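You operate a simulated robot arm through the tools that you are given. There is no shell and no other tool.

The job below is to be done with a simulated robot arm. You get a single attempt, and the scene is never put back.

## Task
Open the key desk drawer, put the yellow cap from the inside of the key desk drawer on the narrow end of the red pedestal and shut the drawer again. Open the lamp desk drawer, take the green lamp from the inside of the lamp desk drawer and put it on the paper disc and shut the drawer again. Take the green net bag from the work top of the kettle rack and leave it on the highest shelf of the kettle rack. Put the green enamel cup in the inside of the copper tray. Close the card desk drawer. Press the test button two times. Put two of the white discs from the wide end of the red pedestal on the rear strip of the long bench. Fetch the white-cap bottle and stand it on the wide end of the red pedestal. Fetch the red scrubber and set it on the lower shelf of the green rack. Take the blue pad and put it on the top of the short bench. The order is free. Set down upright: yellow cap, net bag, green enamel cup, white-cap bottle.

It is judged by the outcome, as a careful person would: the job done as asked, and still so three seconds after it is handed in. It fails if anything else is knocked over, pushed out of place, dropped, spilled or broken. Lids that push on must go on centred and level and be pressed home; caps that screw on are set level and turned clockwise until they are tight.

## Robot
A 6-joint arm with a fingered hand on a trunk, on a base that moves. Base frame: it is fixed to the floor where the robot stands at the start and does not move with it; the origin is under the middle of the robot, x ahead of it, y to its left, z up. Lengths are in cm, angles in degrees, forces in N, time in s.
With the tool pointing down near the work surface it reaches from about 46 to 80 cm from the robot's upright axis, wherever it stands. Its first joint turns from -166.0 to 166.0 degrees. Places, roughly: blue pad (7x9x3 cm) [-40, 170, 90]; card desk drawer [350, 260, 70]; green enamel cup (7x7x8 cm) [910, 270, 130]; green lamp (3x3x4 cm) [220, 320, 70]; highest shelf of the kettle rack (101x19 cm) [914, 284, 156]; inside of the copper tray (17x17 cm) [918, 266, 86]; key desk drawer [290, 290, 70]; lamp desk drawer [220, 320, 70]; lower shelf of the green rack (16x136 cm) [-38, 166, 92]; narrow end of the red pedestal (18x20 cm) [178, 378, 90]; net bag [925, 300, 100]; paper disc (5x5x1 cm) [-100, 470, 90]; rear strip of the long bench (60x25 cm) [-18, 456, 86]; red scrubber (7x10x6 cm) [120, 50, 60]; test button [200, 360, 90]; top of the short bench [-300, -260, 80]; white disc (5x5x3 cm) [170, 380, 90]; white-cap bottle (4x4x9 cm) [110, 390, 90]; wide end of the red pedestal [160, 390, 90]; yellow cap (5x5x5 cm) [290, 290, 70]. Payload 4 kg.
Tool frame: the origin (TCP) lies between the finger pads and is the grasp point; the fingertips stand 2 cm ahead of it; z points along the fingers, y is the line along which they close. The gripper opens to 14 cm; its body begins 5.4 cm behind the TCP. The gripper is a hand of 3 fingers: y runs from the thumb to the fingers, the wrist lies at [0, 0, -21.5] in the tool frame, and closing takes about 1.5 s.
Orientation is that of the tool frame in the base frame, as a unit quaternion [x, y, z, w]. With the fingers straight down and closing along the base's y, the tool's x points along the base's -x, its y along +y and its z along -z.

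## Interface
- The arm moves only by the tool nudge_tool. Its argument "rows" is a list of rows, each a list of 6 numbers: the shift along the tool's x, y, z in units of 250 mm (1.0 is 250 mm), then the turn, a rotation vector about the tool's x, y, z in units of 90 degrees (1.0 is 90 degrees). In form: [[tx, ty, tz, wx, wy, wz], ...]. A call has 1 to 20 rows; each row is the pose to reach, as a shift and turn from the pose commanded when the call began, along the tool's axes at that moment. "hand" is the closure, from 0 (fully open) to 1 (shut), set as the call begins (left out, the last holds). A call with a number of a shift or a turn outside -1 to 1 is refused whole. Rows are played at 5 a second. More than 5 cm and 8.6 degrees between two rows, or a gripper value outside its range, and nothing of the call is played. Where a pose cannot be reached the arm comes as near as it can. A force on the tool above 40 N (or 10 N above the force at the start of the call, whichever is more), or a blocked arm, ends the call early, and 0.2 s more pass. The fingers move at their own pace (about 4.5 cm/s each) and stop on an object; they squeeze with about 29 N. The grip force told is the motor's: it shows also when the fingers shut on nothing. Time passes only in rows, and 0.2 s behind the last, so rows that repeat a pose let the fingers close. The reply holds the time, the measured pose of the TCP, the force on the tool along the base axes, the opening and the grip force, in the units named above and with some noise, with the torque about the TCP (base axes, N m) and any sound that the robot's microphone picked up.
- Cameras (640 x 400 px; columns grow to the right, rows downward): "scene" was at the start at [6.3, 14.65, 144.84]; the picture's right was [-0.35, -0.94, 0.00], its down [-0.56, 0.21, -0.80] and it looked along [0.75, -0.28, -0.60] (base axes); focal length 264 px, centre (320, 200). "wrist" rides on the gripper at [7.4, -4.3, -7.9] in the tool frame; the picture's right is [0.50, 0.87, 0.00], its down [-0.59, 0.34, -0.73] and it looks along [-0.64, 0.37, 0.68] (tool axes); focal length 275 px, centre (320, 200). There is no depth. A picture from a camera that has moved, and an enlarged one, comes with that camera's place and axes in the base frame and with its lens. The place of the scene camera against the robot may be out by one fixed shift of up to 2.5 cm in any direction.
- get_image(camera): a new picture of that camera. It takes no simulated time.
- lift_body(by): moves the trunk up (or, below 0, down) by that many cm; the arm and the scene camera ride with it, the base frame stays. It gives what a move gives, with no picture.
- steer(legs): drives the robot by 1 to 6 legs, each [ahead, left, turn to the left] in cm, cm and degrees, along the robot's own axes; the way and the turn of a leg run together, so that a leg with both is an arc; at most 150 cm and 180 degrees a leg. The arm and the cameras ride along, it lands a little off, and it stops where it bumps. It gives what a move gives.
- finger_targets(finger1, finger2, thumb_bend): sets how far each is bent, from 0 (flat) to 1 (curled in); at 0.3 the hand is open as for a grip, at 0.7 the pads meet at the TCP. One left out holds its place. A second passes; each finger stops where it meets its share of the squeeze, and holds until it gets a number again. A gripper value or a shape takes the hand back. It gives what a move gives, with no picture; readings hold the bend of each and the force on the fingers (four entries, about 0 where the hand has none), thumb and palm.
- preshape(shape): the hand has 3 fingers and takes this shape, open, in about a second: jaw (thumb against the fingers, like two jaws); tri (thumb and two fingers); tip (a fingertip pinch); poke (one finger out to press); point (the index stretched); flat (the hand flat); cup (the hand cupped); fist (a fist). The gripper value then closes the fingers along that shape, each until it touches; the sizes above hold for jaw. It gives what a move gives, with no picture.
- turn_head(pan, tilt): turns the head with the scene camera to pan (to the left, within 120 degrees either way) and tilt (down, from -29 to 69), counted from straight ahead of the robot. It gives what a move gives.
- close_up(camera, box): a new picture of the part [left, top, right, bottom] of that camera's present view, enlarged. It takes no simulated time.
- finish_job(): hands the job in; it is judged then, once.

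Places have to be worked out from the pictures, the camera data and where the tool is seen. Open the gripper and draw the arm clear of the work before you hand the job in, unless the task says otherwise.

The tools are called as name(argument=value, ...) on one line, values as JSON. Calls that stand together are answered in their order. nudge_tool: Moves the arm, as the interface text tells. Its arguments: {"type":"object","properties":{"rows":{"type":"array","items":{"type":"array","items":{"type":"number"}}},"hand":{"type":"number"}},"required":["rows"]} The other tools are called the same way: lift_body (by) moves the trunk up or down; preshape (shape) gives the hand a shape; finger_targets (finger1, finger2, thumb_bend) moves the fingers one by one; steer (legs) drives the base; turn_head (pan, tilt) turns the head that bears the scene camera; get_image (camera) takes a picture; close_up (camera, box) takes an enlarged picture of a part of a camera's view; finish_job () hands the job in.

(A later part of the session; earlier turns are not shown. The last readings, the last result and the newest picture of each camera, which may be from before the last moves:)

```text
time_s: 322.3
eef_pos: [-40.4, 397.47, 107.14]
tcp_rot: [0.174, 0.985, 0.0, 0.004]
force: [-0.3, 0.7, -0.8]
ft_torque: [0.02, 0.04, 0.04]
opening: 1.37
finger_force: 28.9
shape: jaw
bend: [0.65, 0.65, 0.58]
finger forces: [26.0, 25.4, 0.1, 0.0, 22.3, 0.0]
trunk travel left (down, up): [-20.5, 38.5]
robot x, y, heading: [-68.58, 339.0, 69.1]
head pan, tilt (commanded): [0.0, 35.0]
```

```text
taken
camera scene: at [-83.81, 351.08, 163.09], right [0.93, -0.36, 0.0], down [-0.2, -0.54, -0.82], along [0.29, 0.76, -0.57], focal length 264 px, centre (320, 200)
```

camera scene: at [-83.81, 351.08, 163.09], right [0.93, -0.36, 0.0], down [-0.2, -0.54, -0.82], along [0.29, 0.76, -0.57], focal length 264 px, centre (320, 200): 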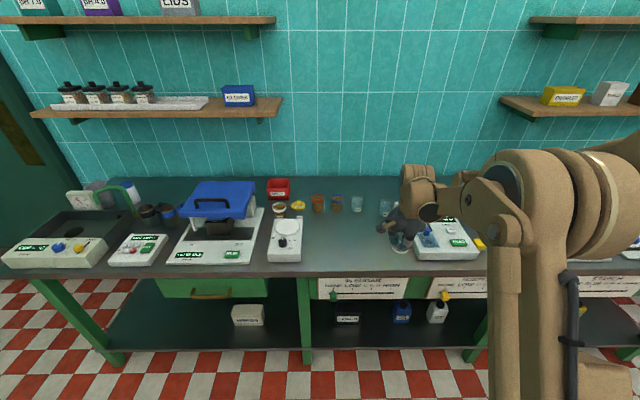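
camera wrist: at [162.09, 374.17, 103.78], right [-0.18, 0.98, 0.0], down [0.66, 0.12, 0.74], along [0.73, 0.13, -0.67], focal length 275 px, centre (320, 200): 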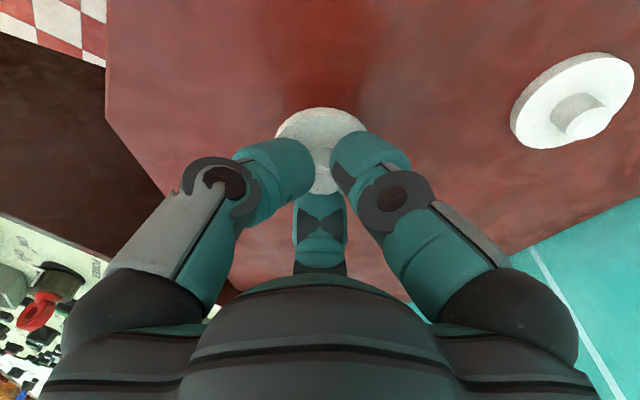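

The rear strip's middle lies behind the small jars and is free. I drive ahead so the hand comes over it.

steer(legs=[[58, 0, 0]])

get_image(camera="wrist")

turn_head(pan=0, tilt=50)

get_image(camera="scene")

```text
time_s: 325.2
eef_pos: [-23.43, 443.7, 107.22]
tcp_rot: [0.172, 0.985, 0.001, 0.004]
force: [-0.9, -0.7, -0.4]
ft_torque: [0.03, 0.0, 0.0]
opening: 1.38
finger_force: 28.9
shape: jaw
bend: [0.65, 0.65, 0.58]
finger forces: [25.9, 25.4, 0.0, 0.1, 22.3, 0.1]
trunk travel left (down, up): [-20.5, 38.5]
robot x, y, heading: [-51.22, 385.07, 69.6]
head pan, tilt (commanded): [0.0, 35.0]
stopped in leg 1: the robot was blocked; the commanded pose is now the measured one
```

```text
taken
camera wrist: at [-31.89, 442.11, 115.07], right [-0.18, 0.98, 0.0], down [0.66, 0.12, 0.74], along [0.73, 0.13, -0.67], focal length 275 px, centre (320, 200)
```

wrist: 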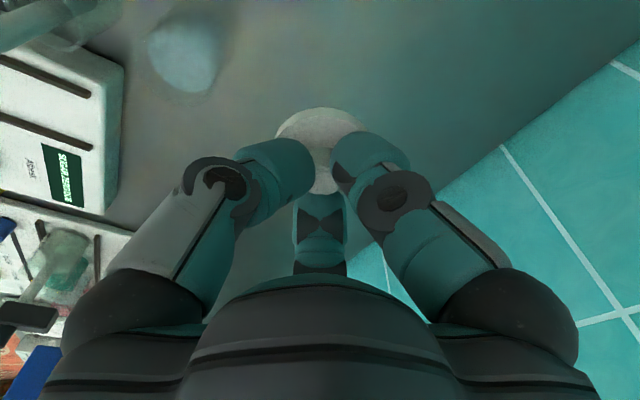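

```text
time_s: 326.0
eef_pos: [-23.25, 443.79, 107.17]
tcp_rot: [0.172, 0.985, 0.0, 0.005]
force: [0.2, 0.0, -0.1]
ft_torque: [-0.01, 0.01, -0.01]
opening: 1.38
finger_force: 28.3
shape: jaw
bend: [0.65, 0.65, 0.58]
finger forces: [26.0, 25.3, 0.1, 0.1, 22.2, 0.0]
trunk travel left (down, up): [-20.5, 38.5]
robot x, y, heading: [-51.19, 385.17, 69.5]
head pan, tilt (commanded): [0.0, 50.0]
```

```text
taken
camera scene: at [-66.83, 395.98, 160.93], right [0.94, -0.35, 0.0], down [-0.27, -0.72, -0.64], along [0.23, 0.6, -0.77], focal length 264 px, centre (320, 200)
```

scene: 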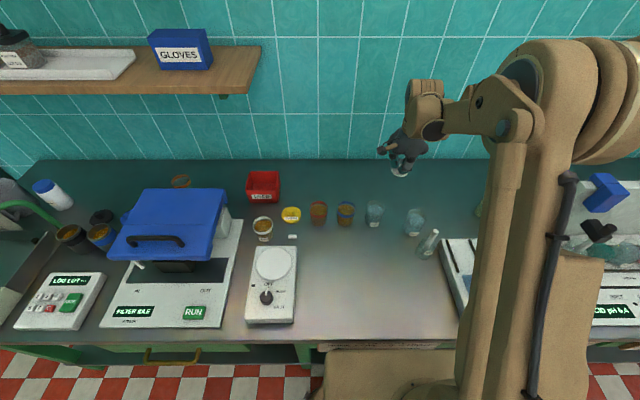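

The base bumped the bench's frame and stopped; nothing was disturbed. I back off 2 cm, then extend the arm to the rear strip (u≈−186, v≈417) and descend.

steer(legs=[[-2, 0, 0]])

nudge_tool(rows=[[0.069, 0.172, 0, 0, 0, 0], [0.138, 0.344, 0, 0, 0, 0], [0.207, 0.516, 0, 0, 0, 0], [0.207, 0.516, 0.15, 0, 0, 0], [0.207, 0.516, 0.3, 0, 0, 0], [0.207, 0.516, 0.45, 0, 0, 0]])

get_image(camera="wrist")

get_image(camera="scene")

```text
time_s: 326.8
eef_pos: [-23.95, 441.71, 107.24]
tcp_rot: [0.172, 0.985, -0.001, 0.004]
force: [-0.7, 0.2, 0.3]
ft_torque: [0.02, 0.0, 0.02]
opening: 1.38
finger_force: 28.9
shape: jaw
bend: [0.65, 0.65, 0.58]
finger forces: [25.9, 25.3, 0.1, 0.0, 22.3, 0.1]
trunk travel left (down, up): [-20.5, 38.5]
robot x, y, heading: [-52.06, 383.02, 69.6]
head pan, tilt (commanded): [0.0, 50.0]
```

```text
time_s: 328.1
eef_pos: [-24.39, 455.75, 95.74]
tcp_rot: [0.172, 0.985, 0.0, 0.004]
force: [0.2, 0.5, 0.9]
ft_torque: [0.01, -0.01, 0.0]
opening: 1.38
finger_force: 28.8
shape: jaw
bend: [0.65, 0.65, 0.59]
finger forces: [26.0, 25.5, 0.0, 0.1, 21.9, 0.0]
trunk travel left (down, up): [-20.5, 38.5]
robot x, y, heading: [-51.72, 383.35, 69.3]
head pan, tilt (commanded): [0.0, 50.0]
```

```text
taken
camera wrist: at [-32.96, 454.27, 103.63], right [-0.18, 0.98, 0.0], down [0.66, 0.12, 0.74], along [0.73, 0.13, -0.67], focal length 275 px, centre (320, 200)
```

wrist: 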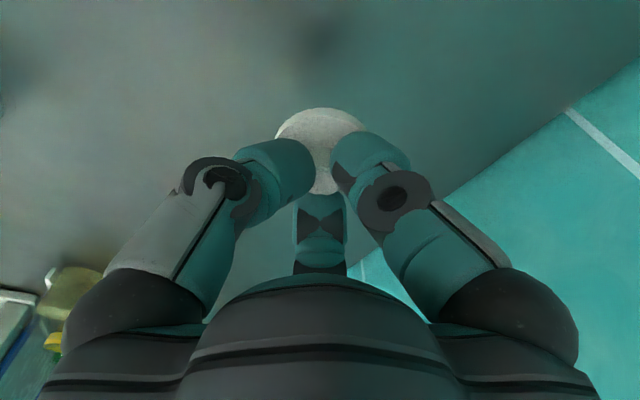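

```text
taken
camera scene: at [-67.51, 394.17, 160.92], right [0.94, -0.35, 0.0], down [-0.27, -0.72, -0.64], along [0.23, 0.6, -0.77], focal length 264 px, centre (320, 200)
```

scene: 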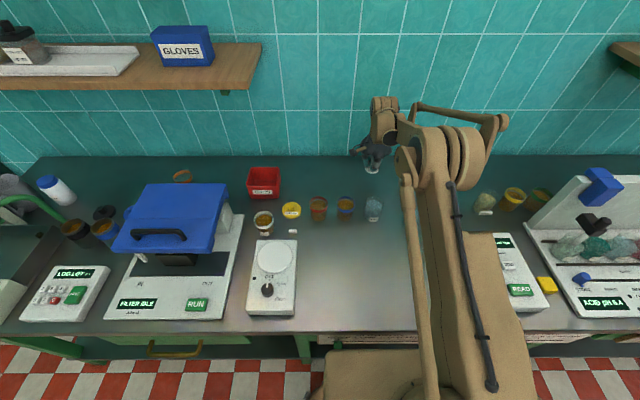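

I'm over the spot. I lower to z≈90.4, then in small steps until the disc touches.

nudge_tool(rows=[[0, 0, 0.1, 0, 0, 0], [0, 0, 0.2, 0, 0, 0], [0, 0, 0.22, 0, 0, 0]])

nudge_tool(rows=[[0, 0, 0.014, 0, 0, 0], [0, 0, 0.014, 0, 0, 0]])

nudge_tool(rows=[[0, 0, 0.014, 0, 0, 0], [0, 0, 0.014, 0, 0, 0]])

nudge_tool(rows=[[0, 0, 0.014, 0, 0, 0], [0, 0, 0.014, 0, 0, 0]])

```text
time_s: 328.9
eef_pos: [-24.29, 455.74, 90.23]
tcp_rot: [0.171, 0.985, 0.0, 0.005]
force: [-0.2, -0.9, -0.8]
ft_torque: [-0.03, 0.04, 0.02]
opening: 1.35
finger_force: 29.2
shape: jaw
bend: [0.65, 0.65, 0.59]
finger forces: [25.9, 25.3, 0.0, 0.0, 21.8, 0.0]
trunk travel left (down, up): [-20.5, 38.5]
robot x, y, heading: [-51.98, 383.21, 69.2]
head pan, tilt (commanded): [0.0, 50.0]
```

```text
time_s: 329.6
eef_pos: [-24.22, 455.76, 89.79]
tcp_rot: [0.171, 0.985, 0.001, 0.004]
force: [0.6, -0.5, 0.5]
ft_torque: [0.02, -0.03, 0.0]
opening: 1.37
finger_force: 29.0
shape: jaw
bend: [0.65, 0.65, 0.59]
finger forces: [26.0, 25.4, 0.1, 0.0, 21.8, 0.0]
trunk travel left (down, up): [-20.5, 38.5]
robot x, y, heading: [-52.34, 383.13, 69.3]
head pan, tilt (commanded): [0.0, 50.0]
```

```text
time_s: 330.1
eef_pos: [-24.25, 455.75, 89.52]
tcp_rot: [0.172, 0.985, 0.0, 0.005]
force: [-1.0, 0.9, -0.9]
ft_torque: [0.0, 0.0, -0.01]
opening: 1.39
finger_force: 28.9
shape: jaw
bend: [0.65, 0.65, 0.59]
finger forces: [26.0, 25.4, 0.1, 0.1, 21.8, 0.1]
trunk travel left (down, up): [-20.5, 38.5]
robot x, y, heading: [-51.75, 383.05, 69.4]
head pan, tilt (commanded): [0.0, 50.0]
```

```text
time_s: 330.8
eef_pos: [-24.33, 455.79, 89.22]
tcp_rot: [0.172, 0.985, 0.001, 0.004]
force: [0.7, 0.4, 4.1]
ft_torque: [-0.03, 0.07, -0.03]
opening: 1.36
finger_force: 29.0
shape: jaw
bend: [0.65, 0.65, 0.59]
finger forces: [27.3, 26.3, 0.1, 0.1, 24.7, 0.0]
trunk travel left (down, up): [-20.5, 38.5]
robot x, y, heading: [-51.59, 383.33, 69.4]
head pan, tilt (commanded): [0.0, 50.0]
```

Contact at z≈89.2 (4 N). I open the hand to release the disc and rise.

nudge_tool(rows=[[0, 0, 0, 0, 0, 0], [0, 0, 0, 0, 0, 0], [0, 0, 0, 0, 0, 0], [0, 0, 0, 0, 0, 0]], hand=0.5)

nudge_tool(rows=[[0, 0, -0.1, 0, 0, 0], [0, 0, -0.25, 0, 0, 0], [0, 0, -0.42, 0, 0, 0], [0, 0, -0.6, 0, 0, 0], [0, 0, -0.75, 0, 0, 0]])

get_image(camera="wrist")

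```text
time_s: 331.8
eef_pos: [-24.42, 455.7, 89.2]
tcp_rot: [0.172, 0.985, -0.002, 0.004]
force: [-0.3, 0.5, -0.4]
ft_torque: [0.0, -0.02, -0.02]
opening: 6.96
finger_force: 0.1
shape: jaw
bend: [0.34, 0.34, 0.33]
finger forces: [0.0, 0.0, 0.0, 0.1, 0.1, 0.0]
trunk travel left (down, up): [-20.5, 38.5]
robot x, y, heading: [-51.82, 383.56, 69.3]
head pan, tilt (commanded): [0.0, 50.0]
```

```text
time_s: 332.9
eef_pos: [-24.44, 455.75, 108.15]
tcp_rot: [0.172, 0.985, -0.001, 0.004]
force: [-0.3, 0.8, 0.6]
ft_torque: [0.0, 0.02, -0.01]
opening: 6.96
finger_force: 0.1
shape: jaw
bend: [0.34, 0.34, 0.33]
finger forces: [0.0, 0.1, 0.1, 0.0, 0.0, 0.0]
trunk travel left (down, up): [-20.5, 38.5]
robot x, y, heading: [-51.72, 383.26, 69.6]
head pan, tilt (commanded): [0.0, 50.0]
```

```text
taken
camera wrist: at [-33.1, 454.32, 116.06], right [-0.18, 0.98, 0.0], down [0.66, 0.12, 0.74], along [0.73, 0.13, -0.67], focal length 275 px, centre (320, 200)
```

wrist: 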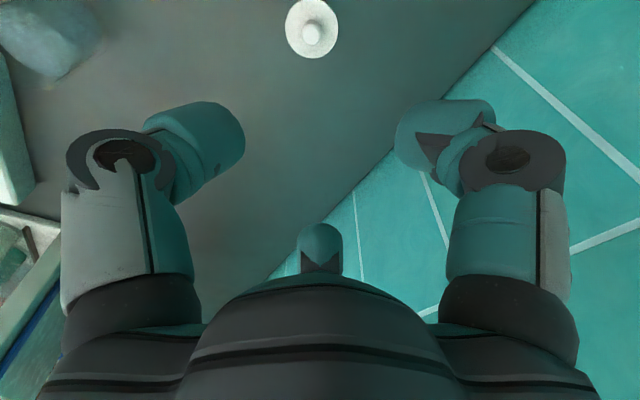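

The first disc stands on the rear strip. I retract and drive back to the pedestal for the second disc (B).

nudge_tool(rows=[[-0.07, -0.172, 0, 0, 0, 0], [-0.138, -0.344, 0, 0, 0, 0], [-0.207, -0.516, 0, 0, 0, 0]])

steer(legs=[[-50, 0, 0], [0, -140, 0], [0, -57, 0], [57, 0, 0]])

get_image(camera="wrist")

get_image(camera="scene")

```text
time_s: 333.8
eef_pos: [-24.13, 441.66, 108.11]
tcp_rot: [0.172, 0.985, 0.0, 0.004]
force: [-0.6, 0.3, -0.4]
ft_torque: [0.01, 0.01, 0.01]
opening: 6.98
finger_force: 0.1
shape: jaw
bend: [0.34, 0.34, 0.33]
finger forces: [0.0, 0.0, 0.0, 0.0, 0.0, 0.1]
trunk travel left (down, up): [-20.5, 38.5]
robot x, y, heading: [-51.9, 383.3, 69.4]
head pan, tilt (commanded): [0.0, 50.0]
```

```text
time_s: 349.0
eef_pos: [164.89, 376.42, 107.97]
tcp_rot: [0.18, 0.984, -0.001, 0.005]
force: [-0.9, -0.3, -0.3]
ft_torque: [-0.02, 0.03, -0.02]
opening: 7.0
finger_force: 0.0
shape: jaw
bend: [0.34, 0.34, 0.33]
finger forces: [0.0, 0.0, 0.0, 0.0, 0.0, 0.1]
trunk travel left (down, up): [-20.5, 38.5]
robot x, y, heading: [135.76, 318.07, 68.3]
head pan, tilt (commanded): [0.0, 50.0]
```

```text
taken
camera wrist: at [156.31, 375.07, 115.96], right [-0.16, 0.99, 0.0], down [0.66, 0.11, 0.74], along [0.73, 0.12, -0.67], focal length 275 px, centre (320, 200)
```

wrist: 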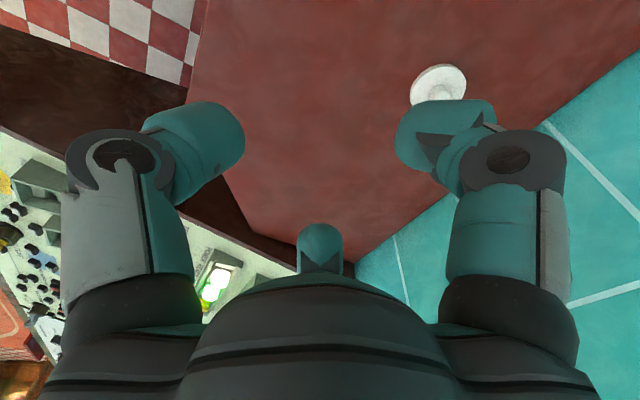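

```text
taken
camera scene: at [120.58, 329.45, 160.92], right [0.93, -0.37, 0.0], down [-0.28, -0.71, -0.64], along [0.24, 0.6, -0.77], focal length 264 px, centre (320, 200)
```

scene: 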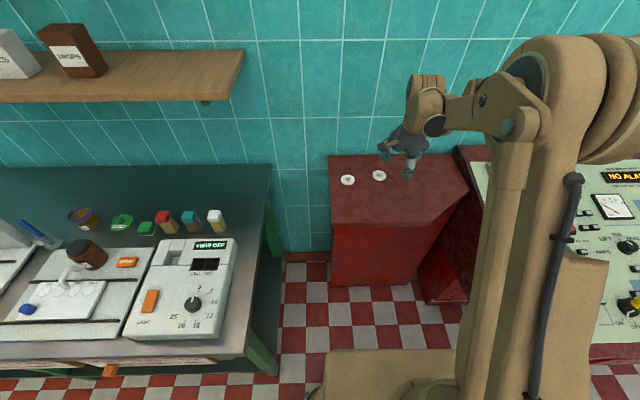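

Disc B is at about (166.1, 387.8). I move over it and descend part way.

nudge_tool(rows=[[0.039, 0.148, 0, 0, 0, 0], [0.078, 0.295, 0, 0, 0, 0], [0.117, 0.443, 0, 0, 0, 0], [0.117, 0.443, 0.15, 0, 0, 0], [0.117, 0.443, 0.3, 0, 0, 0], [0.117, 0.443, 0.4, 0, 0, 0]])

get_image(camera="wrist")

```text
time_s: 350.4
eef_pos: [166.15, 387.75, 98.02]
tcp_rot: [0.181, 0.984, -0.001, 0.004]
force: [1.3, -0.9, -0.1]
ft_torque: [0.01, 0.01, -0.06]
opening: 6.96
finger_force: 0.0
shape: jaw
bend: [0.34, 0.34, 0.33]
finger forces: [0.0, 0.0, 0.1, 0.1, 0.1, 0.0]
trunk travel left (down, up): [-20.5, 38.5]
robot x, y, heading: [136.25, 318.06, 68.6]
head pan, tilt (commanded): [0.0, 50.0]
```

```text
taken
camera wrist: at [157.57, 386.43, 105.93], right [-0.16, 0.99, 0.0], down [0.66, 0.11, 0.74], along [0.73, 0.12, -0.67], focal length 275 px, centre (320, 200)
```

wrist: 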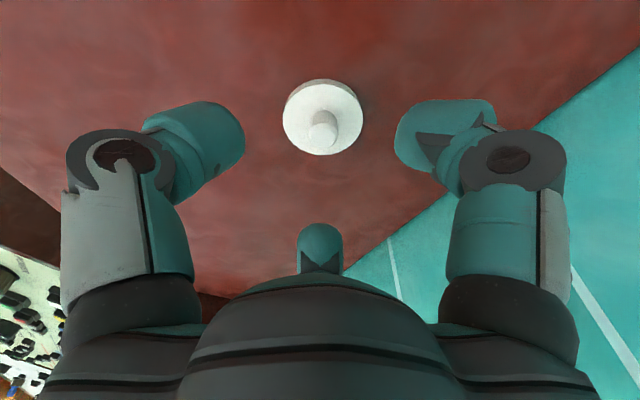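

Well centred. I descend to z≈93.35 and close on the knob.

nudge_tool(rows=[[0, 0, 0.08, 0, 0, 0], [0, 0, 0.15, 0, 0, 0], [0, 0, 0.187, 0, 0, 0], [0, 0, 0.187, 0, 0, 0]])

nudge_tool(rows=[[0, 0, 0, 0, 0, 0], [0, 0, 0, 0, 0, 0], [0, 0, 0, 0, 0, 0], [0, 0, 0, 0, 0, 0], [0, 0, 0, 0, 0, 0], [0, 0, 0, 0, 0, 0]], hand=1)

nudge_tool(rows=[[0, 0, -0.03, 0, 0, 0], [0, 0, -0.1, 0, 0, 0], [0, 0, -0.25, 0, 0, 0], [0, 0, -0.42, 0, 0, 0], [0, 0, -0.6, 0, 0, 0]])

get_image(camera="wrist")

```text
time_s: 351.4
eef_pos: [166.17, 387.59, 93.37]
tcp_rot: [0.181, 0.983, 0.0, 0.005]
force: [-0.5, 0.0, 0.2]
ft_torque: [0.04, -0.01, -0.03]
opening: 6.95
finger_force: 0.0
shape: jaw
bend: [0.34, 0.34, 0.33]
finger forces: [0.0, 0.1, 0.0, 0.1, 0.1, 0.1]
trunk travel left (down, up): [-20.5, 38.5]
robot x, y, heading: [135.76, 318.15, 68.5]
head pan, tilt (commanded): [0.0, 50.0]
```

```text
time_s: 352.8
eef_pos: [166.24, 387.79, 93.37]
tcp_rot: [0.181, 0.983, 0.0, 0.005]
force: [0.3, 0.1, -0.2]
ft_torque: [0.02, -0.01, 0.01]
opening: 1.34
finger_force: 29.1
shape: jaw
bend: [0.65, 0.65, 0.59]
finger forces: [25.9, 25.5, 0.0, 0.0, 22.5, 0.0]
trunk travel left (down, up): [-20.5, 38.5]
robot x, y, heading: [135.96, 318.02, 68.6]
head pan, tilt (commanded): [0.0, 50.0]
```

```text
time_s: 354.0
eef_pos: [166.05, 387.77, 108.47]
tcp_rot: [0.18, 0.984, 0.0, 0.005]
force: [-0.4, -0.3, 0.5]
ft_torque: [-0.02, 0.01, -0.01]
opening: 1.36
finger_force: 28.8
shape: jaw
bend: [0.65, 0.65, 0.59]
finger forces: [26.1, 25.6, 0.0, 0.1, 22.3, 0.0]
trunk travel left (down, up): [-20.5, 38.5]
robot x, y, heading: [135.9, 318.56, 68.2]
head pan, tilt (commanded): [0.0, 50.0]
```

```text
taken
camera wrist: at [157.51, 386.44, 116.39], right [-0.16, 0.99, 0.0], down [0.66, 0.11, 0.74], along [0.73, 0.12, -0.67], focal length 275 px, centre (320, 200)
```

wrist: 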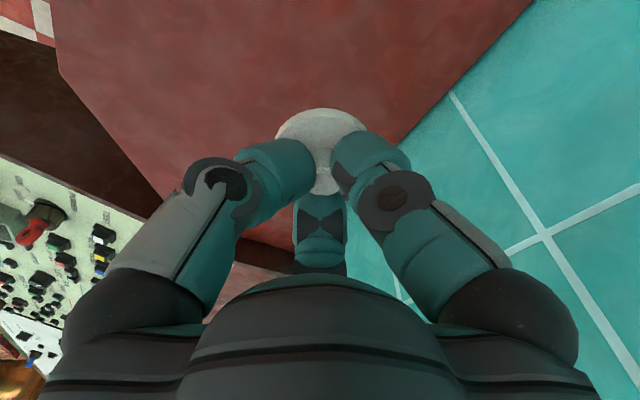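

Disc B is in hand. I retract a little and drive back to the long bench, aiming at u≈−172.

nudge_tool(rows=[[-0.04, -0.148, 0, 0, 0, 0], [-0.08, -0.295, 0, 0, 0, 0], [-0.117, -0.443, 0, 0, 0, 0]])

steer(legs=[[-55, 0, 0.6], [0, 140, 0], [0, 52, 0], [48, 0, 0]])

get_image(camera="wrist")

get_image(camera="scene")

```text
time_s: 354.8
eef_pos: [164.65, 376.35, 108.46]
tcp_rot: [0.18, 0.984, -0.001, 0.004]
force: [0.0, 0.4, 0.0]
ft_torque: [0.03, 0.01, 0.01]
opening: 1.36
finger_force: 29.2
shape: jaw
bend: [0.65, 0.65, 0.59]
finger forces: [26.1, 25.7, 0.0, 0.1, 21.9, 0.0]
trunk travel left (down, up): [-20.5, 38.5]
robot x, y, heading: [136.05, 318.32, 68.3]
head pan, tilt (commanded): [0.0, 50.0]
```

```text
time_s: 369.7
eef_pos: [-16.13, 440.22, 108.35]
tcp_rot: [0.185, 0.983, 0.001, 0.004]
force: [0.4, -0.2, -0.2]
ft_torque: [-0.01, 0.02, 0.02]
opening: 1.34
finger_force: 29.0
shape: jaw
bend: [0.65, 0.65, 0.59]
finger forces: [26.0, 25.8, 0.0, 0.0, 22.0, 0.0]
trunk travel left (down, up): [-20.5, 38.5]
robot x, y, heading: [-45.3, 382.36, 67.8]
head pan, tilt (commanded): [0.0, 50.0]
```

```text
taken
camera wrist: at [-24.63, 438.92, 116.34], right [-0.15, 0.99, 0.0], down [0.66, 0.1, 0.74], along [0.73, 0.11, -0.67], focal length 275 px, centre (320, 200)
```

wrist: 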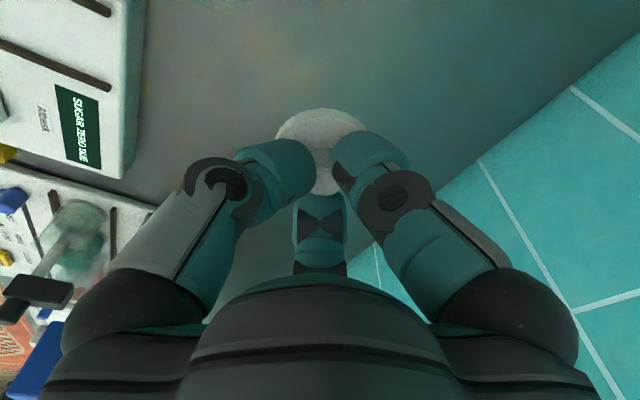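

```text
taken
camera scene: at [-60.65, 393.52, 160.92], right [0.93, -0.38, 0.0], down [-0.29, -0.71, -0.64], along [0.24, 0.6, -0.77], focal length 264 px, centre (320, 200)
```

scene: 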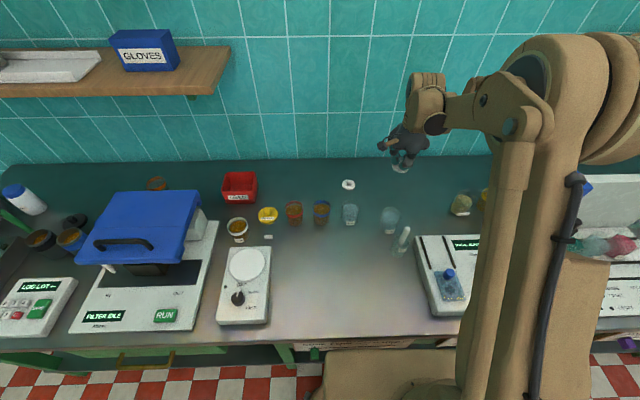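

I extend to v≈417 and lower to just above the table.

nudge_tool(rows=[[0, 0.155, 0, 0, 0, 0], [0.001, 0.31, 0, 0, 0, 0], [0.002, 0.463, 0, 0, 0, 0], [0.002, 0.463, 0.18, 0, 0, 0], [0.002, 0.463, 0.36, 0, 0, 0], [0.002, 0.463, 0.54, 0, 0, 0], [0.002, 0.463, 0.68, 0, 0, 0], [0.002, 0.463, 0.728, 0, 0, 0]])

nudge_tool(rows=[[0, 0, 0.016, 0, 0, 0], [0, 0, 0.028, 0, 0, 0]])

nudge_tool(rows=[[0, 0, 0.014, 0, 0, 0], [0, 0, 0.014, 0, 0, 0]])

```text
time_s: 371.5
eef_pos: [-11.72, 450.85, 90.22]
tcp_rot: [0.185, 0.983, 0.0, 0.005]
force: [-0.2, 0.5, -0.1]
ft_torque: [0.0, 0.01, 0.0]
opening: 1.35
finger_force: 29.2
shape: jaw
bend: [0.65, 0.65, 0.59]
finger forces: [26.3, 26.0, 0.0, 0.0, 21.6, 0.0]
trunk travel left (down, up): [-20.5, 38.5]
robot x, y, heading: [-45.33, 382.73, 67.8]
head pan, tilt (commanded): [0.0, 50.0]
```

```text
time_s: 372.1
eef_pos: [-11.76, 450.87, 89.47]
tcp_rot: [0.185, 0.983, 0.001, 0.004]
force: [0.6, -0.8, 0.0]
ft_torque: [0.0, 0.01, -0.01]
opening: 1.36
finger_force: 28.8
shape: jaw
bend: [0.65, 0.65, 0.59]
finger forces: [26.4, 26.1, 0.1, 0.0, 21.7, 0.0]
trunk travel left (down, up): [-20.5, 38.5]
robot x, y, heading: [-45.59, 381.86, 67.9]
head pan, tilt (commanded): [0.0, 50.0]
```

```text
time_s: 372.7
eef_pos: [-11.62, 450.71, 89.31]
tcp_rot: [0.185, 0.983, 0.0, 0.005]
force: [-0.1, 1.1, 2.2]
ft_torque: [-0.04, -0.02, 0.0]
opening: 1.35
finger_force: 29.3
shape: jaw
bend: [0.65, 0.65, 0.59]
finger forces: [26.9, 26.3, 0.0, 0.0, 22.9, 0.1]
trunk travel left (down, up): [-20.5, 38.5]
robot x, y, heading: [-45.35, 382.18, 68.0]
head pan, tilt (commanded): [0.0, 50.0]
```

Contact at z≈89.3. I release and rise.

nudge_tool(rows=[[0, 0, 0, 0, 0, 0], [0, 0, 0, 0, 0, 0], [0, 0, 0, 0, 0, 0], [0, 0, 0, 0, 0, 0]], hand=0.5)

nudge_tool(rows=[[0, 0, -0.1, 0, 0, 0], [0, 0, -0.25, 0, 0, 0], [0, 0, -0.42, 0, 0, 0], [0, 0, -0.6, 0, 0, 0], [0, 0, -0.75, 0, 0, 0], [0, -0.155, -0.75, 0, 0, 0], [0, -0.31, -0.75, 0, 0, 0], [0, -0.463, -0.75, 0, 0, 0]])

turn_head(pan=25, tilt=45)

get_image(camera="scene")

close_up(camera="scene", box=[340, 120, 500, 220])

close_up(camera="scene", box=[130, 120, 370, 270])

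```text
time_s: 373.7
eef_pos: [-11.78, 450.91, 89.16]
tcp_rot: [0.185, 0.983, 0.0, 0.005]
force: [-0.2, 0.0, 0.5]
ft_torque: [-0.01, -0.01, -0.01]
opening: 6.96
finger_force: 0.1
shape: jaw
bend: [0.34, 0.34, 0.33]
finger forces: [0.1, 0.0, 0.0, 0.1, 0.1, 0.0]
trunk travel left (down, up): [-20.5, 38.5]
robot x, y, heading: [-45.51, 382.07, 68.1]
head pan, tilt (commanded): [0.0, 50.0]
```

```text
time_s: 375.5
eef_pos: [-16.19, 440.05, 108.09]
tcp_rot: [0.184, 0.983, 0.0, 0.005]
force: [0.5, 0.1, 0.1]
ft_torque: [-0.01, 0.02, -0.01]
opening: 6.97
finger_force: 0.0
shape: jaw
bend: [0.34, 0.34, 0.33]
finger forces: [0.0, 0.0, 0.0, 0.1, 0.0, 0.0]
trunk travel left (down, up): [-20.5, 38.5]
robot x, y, heading: [-45.09, 382.18, 68.0]
head pan, tilt (commanded): [0.0, 50.0]
```

```text
time_s: 376.4
eef_pos: [-16.03, 440.28, 108.04]
tcp_rot: [0.184, 0.983, -0.001, 0.005]
force: [0.2, -0.3, -0.5]
ft_torque: [-0.02, 0.0, 0.04]
opening: 6.97
finger_force: 0.1
shape: jaw
bend: [0.34, 0.34, 0.33]
finger forces: [0.1, 0.0, 0.0, 0.0, 0.0, 0.0]
trunk travel left (down, up): [-20.5, 38.5]
robot x, y, heading: [-45.36, 382.28, 68.3]
head pan, tilt (commanded): [25.0, 45.0]
```

```text
taken
camera scene: at [-63.98, 394.43, 161.62], right [1.0, 0.05, 0.0], down [0.04, -0.71, -0.71], along [-0.04, 0.71, -0.71], focal length 264 px, centre (320, 200)
```

scene: 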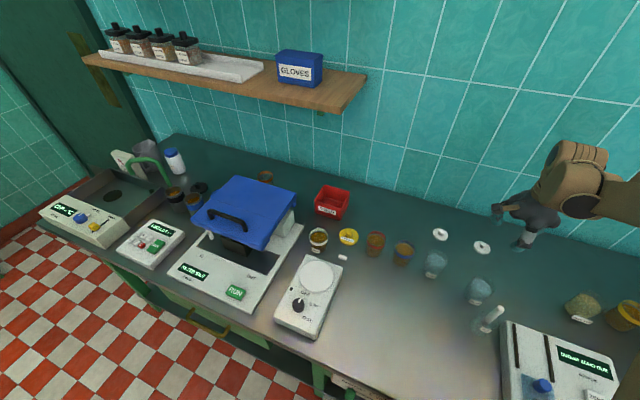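

```text
4.00 times, centred on (420, 170) of scene
camera zoom: at [-63.98, 394.43, 161.62], right [1.0, 0.05, 0.0], down [0.04, -0.71, -0.71], along [-0.04, 0.71, -0.71], focal length 1054 px, centre (-80, 320)
```

zoom: 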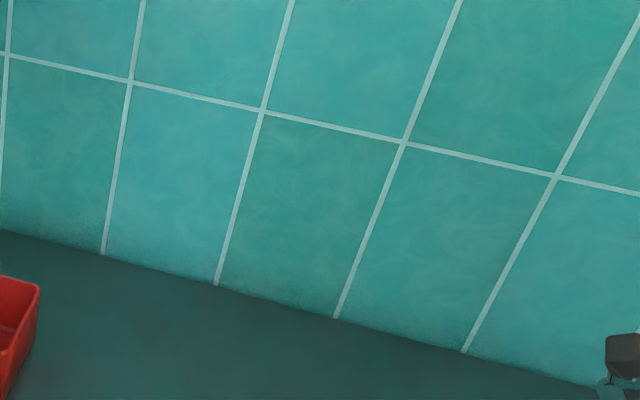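

```text
2.67 times, centred on (250, 195) of scene
camera zoom: at [-63.98, 394.43, 161.62], right [1.0, 0.05, 0.0], down [0.04, -0.71, -0.71], along [-0.04, 0.71, -0.71], focal length 703 px, centre (507, 213)
```

zoom: 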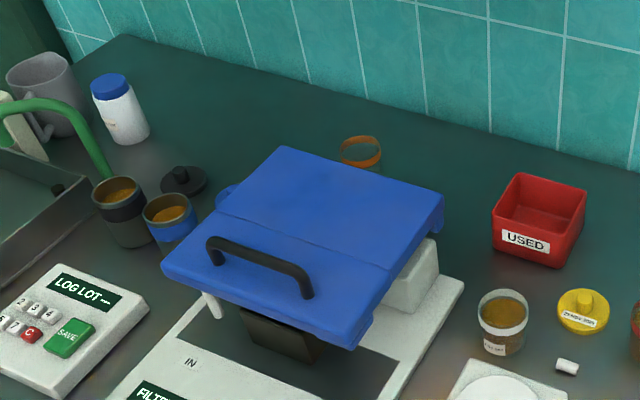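

Both discs are on the rear strip. Next the white-cap bottle: I back off and drive right toward the bench's end.

steer(legs=[[-40, 0, 1], [0, -134, 0], [36, 0, 0]])

get_image(camera="wrist")

turn_head(pan=5, tilt=50)

get_image(camera="scene")

```text
time_s: 387.1
eef_pos: [106.39, 390.09, 107.94]
tcp_rot: [0.173, 0.985, -0.001, 0.005]
force: [0.1, -0.1, -0.2]
ft_torque: [-0.01, 0.02, 0.03]
opening: 6.95
finger_force: 0.1
shape: jaw
bend: [0.34, 0.34, 0.33]
finger forces: [0.0, 0.0, 0.0, 0.1, 0.0, 0.0]
trunk travel left (down, up): [-20.5, 38.5]
robot x, y, heading: [78.47, 331.53, 69.2]
head pan, tilt (commanded): [25.0, 45.0]
```

```text
taken
camera wrist: at [97.86, 388.64, 115.91], right [-0.18, 0.98, 0.0], down [0.66, 0.12, 0.74], along [0.73, 0.13, -0.67], focal length 275 px, centre (320, 200)
```

wrist: 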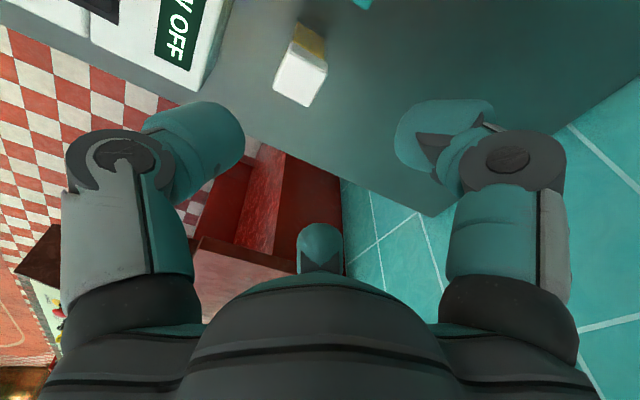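

```text
time_s: 388.0
eef_pos: [106.33, 390.09, 107.91]
tcp_rot: [0.172, 0.985, 0.0, 0.004]
force: [0.2, -0.8, -0.1]
ft_torque: [-0.04, 0.02, 0.0]
opening: 6.99
finger_force: 0.0
shape: jaw
bend: [0.34, 0.34, 0.33]
finger forces: [0.0, 0.0, 0.0, 0.1, 0.0, 0.1]
trunk travel left (down, up): [-20.5, 38.5]
robot x, y, heading: [78.58, 331.31, 69.5]
head pan, tilt (commanded): [5.0, 50.0]
```

```text
taken
camera scene: at [62.28, 342.38, 160.93], right [0.96, -0.27, 0.0], down [-0.21, -0.74, -0.64], along [0.17, 0.62, -0.77], focal length 264 px, centre (320, 200)
```

scene: 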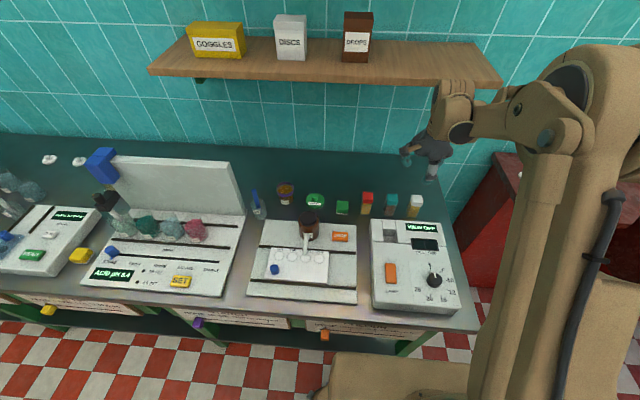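

The bottle stands at about (107.2, 389.0), its faces along the base axes. I rotate the hand 12° for a face-aligned three-finger grasp clear of the teal bottle, and come down above it.

nudge_tool(rows=[[-0.024, -0.015, 0, 0, 0, 0.067], [-0.047, -0.03, 0, 0, 0, 0.133], [-0.047, -0.03, 0.15, 0, 0, 0.133], [-0.047, -0.03, 0.34, 0, 0, 0.133]], hand=0.5)

get_image(camera="wrist")

close_up(camera="scene", box=[340, 120, 500, 220])

```text
time_s: 389.0
eef_pos: [107.31, 389.05, 99.47]
tcp_rot: [0.274, 0.962, 0.001, 0.005]
force: [0.2, -0.9, -0.3]
ft_torque: [0.02, 0.0, 0.02]
opening: 6.96
finger_force: 0.1
shape: jaw
bend: [0.34, 0.34, 0.33]
finger forces: [0.0, 0.0, 0.1, 0.0, 0.0, 0.0]
trunk travel left (down, up): [-20.5, 38.5]
robot x, y, heading: [78.35, 331.54, 69.4]
head pan, tilt (commanded): [5.0, 50.0]
```

```text
taken
camera wrist: at [98.64, 389.3, 107.39], right [0.03, 1.0, 0.0], down [0.67, -0.02, 0.74], along [0.74, -0.03, -0.67], focal length 275 px, centre (320, 200)
```

wrist: 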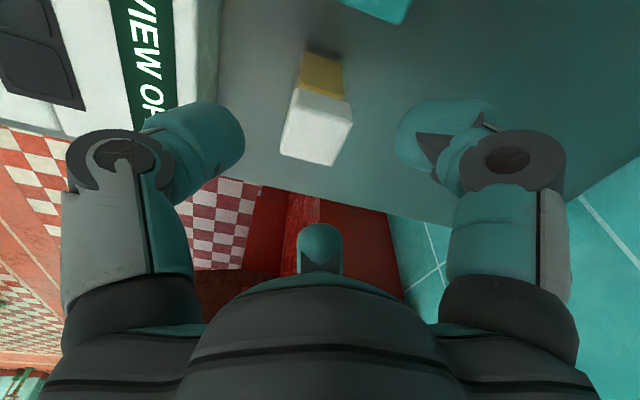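

```text
4.00 times, centred on (420, 170) of scene
camera zoom: at [62.33, 342.45, 160.92], right [0.96, -0.27, 0.0], down [-0.21, -0.74, -0.64], along [0.17, 0.62, -0.77], focal length 1054 px, centre (-80, 320)
```

zoom: 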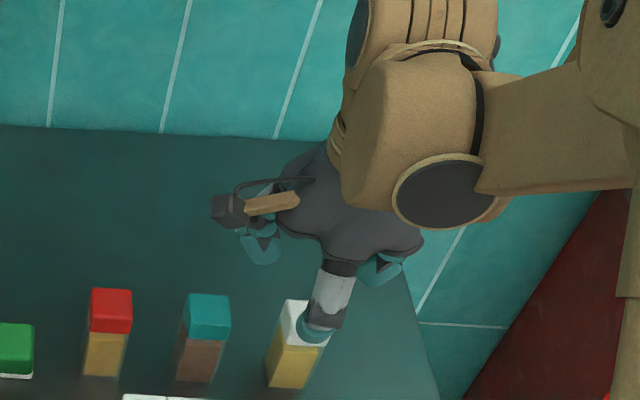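

A small correction (about 0.3 cm) and I descend to z≈91.5 around the bottle's upper body.

nudge_tool(rows=[[0.002, -0.0155, 0.05, 0, 0, 0], [0.002, -0.0155, 0.15, 0, 0, 0], [0.002, -0.0155, 0.25, 0, 0, 0], [0.002, -0.0155, 0.32, 0, 0, 0]])

get_image(camera="wrist")

close_up(camera="scene", box=[340, 140, 500, 240])

```text
time_s: 390.0
eef_pos: [107.2, 388.52, 91.59]
tcp_rot: [0.274, 0.962, 0.0, 0.005]
force: [0.3, 0.5, 0.2]
ft_torque: [0.01, 0.0, 0.0]
opening: 6.96
finger_force: 0.1
shape: jaw
bend: [0.34, 0.34, 0.33]
finger forces: [0.1, 0.0, 0.0, 0.0, 0.0, 0.0]
trunk travel left (down, up): [-20.5, 38.5]
robot x, y, heading: [78.14, 331.19, 69.1]
head pan, tilt (commanded): [5.0, 50.0]
```

```text
taken
camera wrist: at [98.49, 388.85, 99.43], right [0.03, 1.0, 0.0], down [0.67, -0.02, 0.74], along [0.74, -0.02, -0.67], focal length 275 px, centre (320, 200)
```

wrist: 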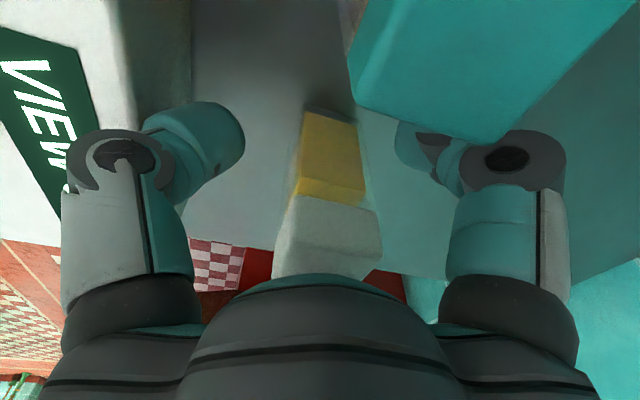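

```text
4.00 times, centred on (420, 190) of scene
camera zoom: at [62.3, 342.4, 160.93], right [0.96, -0.27, 0.0], down [-0.21, -0.74, -0.64], along [0.17, 0.62, -0.77], focal length 1054 px, centre (-80, 240)
```

zoom: 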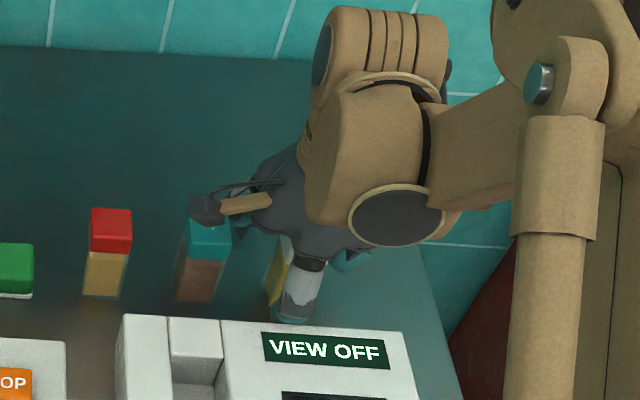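

The bottle is between the fingers, about 0.4 cm toward +y; I correct that and close the hand.

nudge_tool(rows=[[0.007, 0.012, 0, 0, 0, 0], [0.007, 0.012, 0.01, 0, 0, 0]])

nudge_tool(rows=[[0, 0, 0, 0, 0, 0], [0, 0, 0, 0, 0, 0], [0, 0, 0, 0, 0, 0], [0, 0, 0, 0, 0, 0], [0, 0, 0, 0, 0, 0], [0, 0, 0, 0, 0, 0]], hand=1)

get_image(camera="wrist")

```text
time_s: 390.6
eef_pos: [107.13, 389.03, 91.28]
tcp_rot: [0.273, 0.962, 0.001, 0.005]
force: [0.0, -0.3, 0.3]
ft_torque: [-0.01, -0.01, -0.01]
opening: 6.96
finger_force: 0.1
shape: jaw
bend: [0.34, 0.34, 0.33]
finger forces: [0.0, 0.0, 0.0, 0.0, 0.0, 0.0]
trunk travel left (down, up): [-20.5, 38.5]
robot x, y, heading: [78.52, 332.05, 69.3]
head pan, tilt (commanded): [5.0, 50.0]
```

```text
time_s: 392.0
eef_pos: [107.24, 388.97, 91.31]
tcp_rot: [0.274, 0.962, 0.001, 0.004]
force: [-0.7, 0.3, -0.6]
ft_torque: [-0.02, 0.02, 0.0]
opening: 3.53
finger_force: 29.1
shape: jaw
bend: [0.46, 0.46, 0.46]
finger forces: [24.8, 24.4, 0.1, 0.1, 24.0, 0.0]
trunk travel left (down, up): [-20.5, 38.5]
robot x, y, heading: [78.51, 331.45, 69.4]
head pan, tilt (commanded): [5.0, 50.0]
```

```text
taken
camera wrist: at [98.47, 389.24, 99.22], right [0.03, 1.0, 0.0], down [0.67, -0.02, 0.74], along [0.74, -0.02, -0.67], focal length 275 px, centre (320, 200)
```

wrist: 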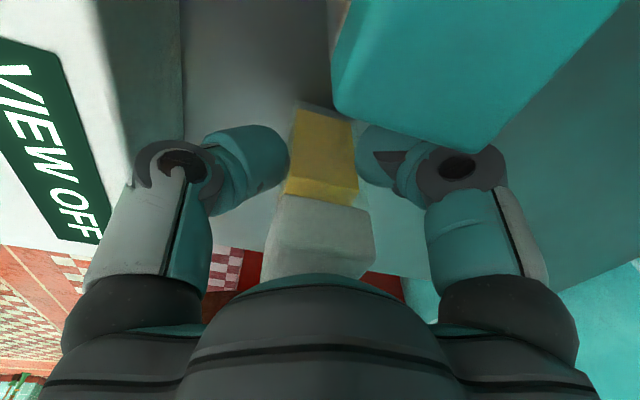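

Even grip (about 24 N each) on the bottle's body. I lift it straight up.

nudge_tool(rows=[[0, 0, -0.04, 0, 0, 0], [0, 0, -0.12, 0, 0, 0], [0, 0, -0.28, 0, 0, 0], [0, 0, -0.44, 0, 0, 0], [0, 0, -0.6, 0, 0, 0]])

get_image(camera="wrist")

get_image(camera="scene")

```text
time_s: 393.2
eef_pos: [106.89, 389.02, 106.54]
tcp_rot: [0.274, 0.962, 0.001, 0.005]
force: [0.1, 0.5, -0.7]
ft_torque: [0.04, 0.02, 0.0]
opening: 3.51
finger_force: 29.2
shape: jaw
bend: [0.46, 0.46, 0.46]
finger forces: [24.8, 24.6, 0.1, 0.0, 24.1, 0.0]
trunk travel left (down, up): [-20.5, 38.5]
robot x, y, heading: [78.62, 331.63, 69.5]
head pan, tilt (commanded): [5.0, 50.0]
```

```text
taken
camera wrist: at [98.18, 389.25, 114.39], right [0.03, 1.0, 0.0], down [0.67, -0.02, 0.74], along [0.74, -0.02, -0.67], focal length 275 px, centre (320, 200)
```

wrist: 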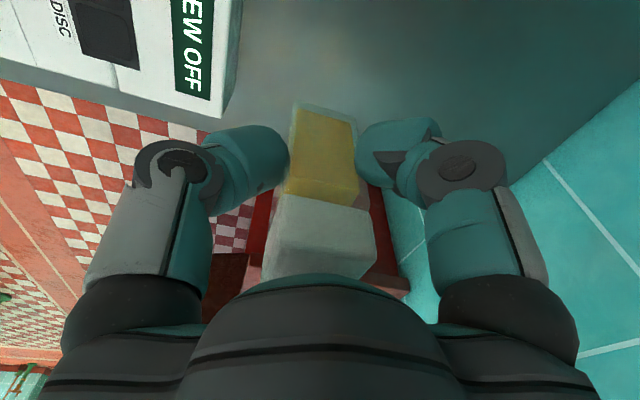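

```text
taken
camera scene: at [62.25, 342.3, 160.93], right [0.96, -0.27, 0.0], down [-0.21, -0.74, -0.64], along [0.17, 0.62, -0.77], focal length 264 px, centre (320, 200)
```

scene: 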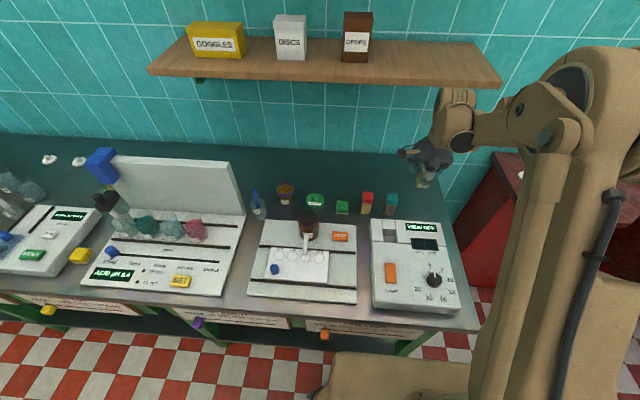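

The bottle is lifted, upright. I drive back, right and forward to bring it over the pedestal's wide end at about u 15, v 411.

steer(legs=[[-35, 0, 0], [0, -54.5, 0], [44, 0, 0]])

get_image(camera="wrist")

get_image(camera="scene")

```text
time_s: 400.4
eef_pos: [161.32, 378.04, 106.35]
tcp_rot: [0.278, 0.961, 0.001, 0.004]
force: [0.6, -0.1, -1.5]
ft_torque: [0.01, -0.01, -0.01]
opening: 3.53
finger_force: 28.6
shape: jaw
bend: [0.46, 0.46, 0.46]
finger forces: [24.8, 24.6, 0.1, 0.0, 24.1, 0.0]
trunk travel left (down, up): [-20.5, 38.5]
robot x, y, heading: [132.2, 320.53, 69.1]
head pan, tilt (commanded): [5.0, 50.0]
```

```text
taken
camera wrist: at [152.7, 378.39, 114.27], right [0.04, 1.0, 0.0], down [0.67, -0.02, 0.74], along [0.74, -0.03, -0.67], focal length 275 px, centre (320, 200)
```

wrist: 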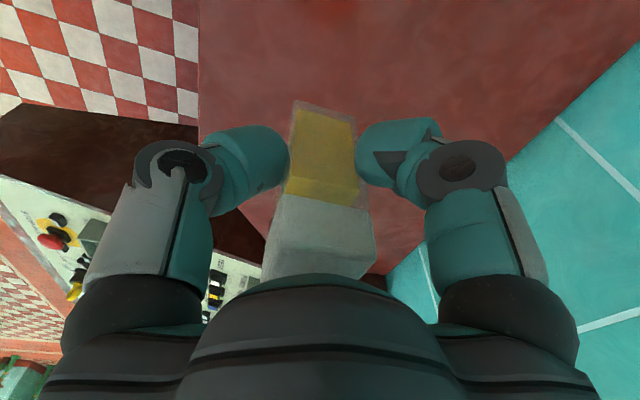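

```text
taken
camera scene: at [116.5, 331.73, 160.92], right [0.96, -0.28, 0.0], down [-0.21, -0.74, -0.64], along [0.18, 0.62, -0.77], focal length 264 px, centre (320, 200)
```

scene: 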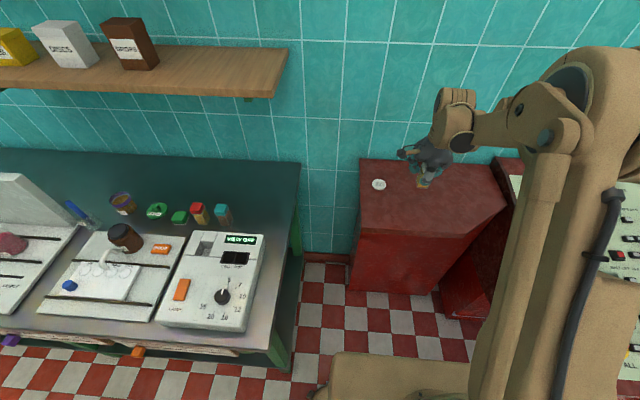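

The bottle is right over the chosen spot. I lower to z≈96 and then in small steps to contact.

nudge_tool(rows=[[0, 0, 0.15, 0, 0, 0], [0, 0, 0.3, 0, 0, 0], [0, 0, 0.4, 0, 0, 0]])

nudge_tool(rows=[[0, 0, 0.012, 0, 0, 0], [0, 0, 0.024, 0, 0, 0]])

nudge_tool(rows=[[0, 0, 0.012, 0, 0, 0], [0, 0, 0.012, 0, 0, 0]])

nudge_tool(rows=[[0, 0, 0.012, 0, 0, 0], [0, 0, 0.012, 0, 0, 0]])

```text
time_s: 401.2
eef_pos: [161.39, 377.97, 96.29]
tcp_rot: [0.278, 0.961, 0.001, 0.005]
force: [-0.2, 0.4, -0.3]
ft_torque: [0.01, -0.01, 0.01]
opening: 3.49
finger_force: 29.0
shape: jaw
bend: [0.46, 0.46, 0.46]
finger forces: [24.8, 24.8, 0.1, 0.0, 24.0, 0.0]
trunk travel left (down, up): [-20.5, 38.5]
robot x, y, heading: [132.54, 320.47, 69.1]
head pan, tilt (commanded): [5.0, 50.0]
```

```text
time_s: 401.8
eef_pos: [161.38, 377.95, 95.78]
tcp_rot: [0.277, 0.961, 0.0, 0.005]
force: [0.2, 1.0, -1.4]
ft_torque: [-0.03, -0.01, -0.01]
opening: 3.49
finger_force: 29.0
shape: jaw
bend: [0.46, 0.46, 0.46]
finger forces: [24.7, 24.7, 0.0, 0.0, 23.9, 0.0]
trunk travel left (down, up): [-20.5, 38.5]
robot x, y, heading: [132.78, 320.18, 69.0]
head pan, tilt (commanded): [5.0, 50.0]
```

```text
time_s: 402.4
eef_pos: [161.49, 378.08, 95.43]
tcp_rot: [0.277, 0.961, 0.001, 0.005]
force: [0.5, 0.4, -1.3]
ft_torque: [-0.01, -0.02, 0.02]
opening: 3.51
finger_force: 29.5
shape: jaw
bend: [0.46, 0.46, 0.46]
finger forces: [24.8, 24.6, 0.0, 0.0, 23.9, 0.0]
trunk travel left (down, up): [-20.5, 38.5]
robot x, y, heading: [132.79, 320.48, 68.9]
head pan, tilt (commanded): [5.0, 50.0]
```

```text
time_s: 403.0
eef_pos: [161.4, 377.96, 95.22]
tcp_rot: [0.277, 0.961, 0.001, 0.005]
force: [0.4, 0.2, -1.0]
ft_torque: [0.0, -0.02, 0.03]
opening: 3.49
finger_force: 29.3
shape: jaw
bend: [0.46, 0.46, 0.46]
finger forces: [24.7, 24.7, 0.1, 0.0, 23.9, 0.0]
trunk travel left (down, up): [-20.5, 38.5]
robot x, y, heading: [132.76, 320.6, 68.9]
head pan, tilt (commanded): [5.0, 50.0]
```

No contact yet; I continue in 0.3 cm steps.

nudge_tool(rows=[[0, 0, 0.012, 0, 0, 0], [0, 0, 0.012, 0, 0, 0]])

nudge_tool(rows=[[0, 0, 0.012, 0, 0, 0], [0, 0, 0.012, 0, 0, 0]])

```text
time_s: 403.6
eef_pos: [161.43, 377.99, 94.96]
tcp_rot: [0.277, 0.961, 0.002, 0.006]
force: [2.9, 5.0, 24.9]
ft_torque: [0.15, -0.02, 0.05]
opening: 3.6
finger_force: 28.7
shape: jaw
bend: [0.46, 0.46, 0.46]
finger forces: [29.7, 29.9, 0.1, 0.0, 29.0, 0.1]
trunk travel left (down, up): [-20.5, 38.5]
robot x, y, heading: [132.78, 320.55, 68.9]
head pan, tilt (commanded): [5.0, 50.0]
```

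```text
time_s: 404.0
eef_pos: [161.5, 377.81, 94.86]
tcp_rot: [0.277, 0.961, 0.002, 0.006]
force: [0.8, 3.3, 31.8]
ft_torque: [0.06, -0.03, 0.09]
opening: 3.74
finger_force: 29.3
shape: jaw
bend: [0.45, 0.46, 0.46]
finger forces: [31.1, 31.5, 0.0, 0.0, 33.8, 0.0]
trunk travel left (down, up): [-20.5, 38.5]
robot x, y, heading: [132.57, 320.59, 68.9]
head pan, tilt (commanded): [5.0, 50.0]
stopped in row 1: the force on the tool passed its limit at 44 N (the readings are from after the stop); the commanded pose is now the measured one
```

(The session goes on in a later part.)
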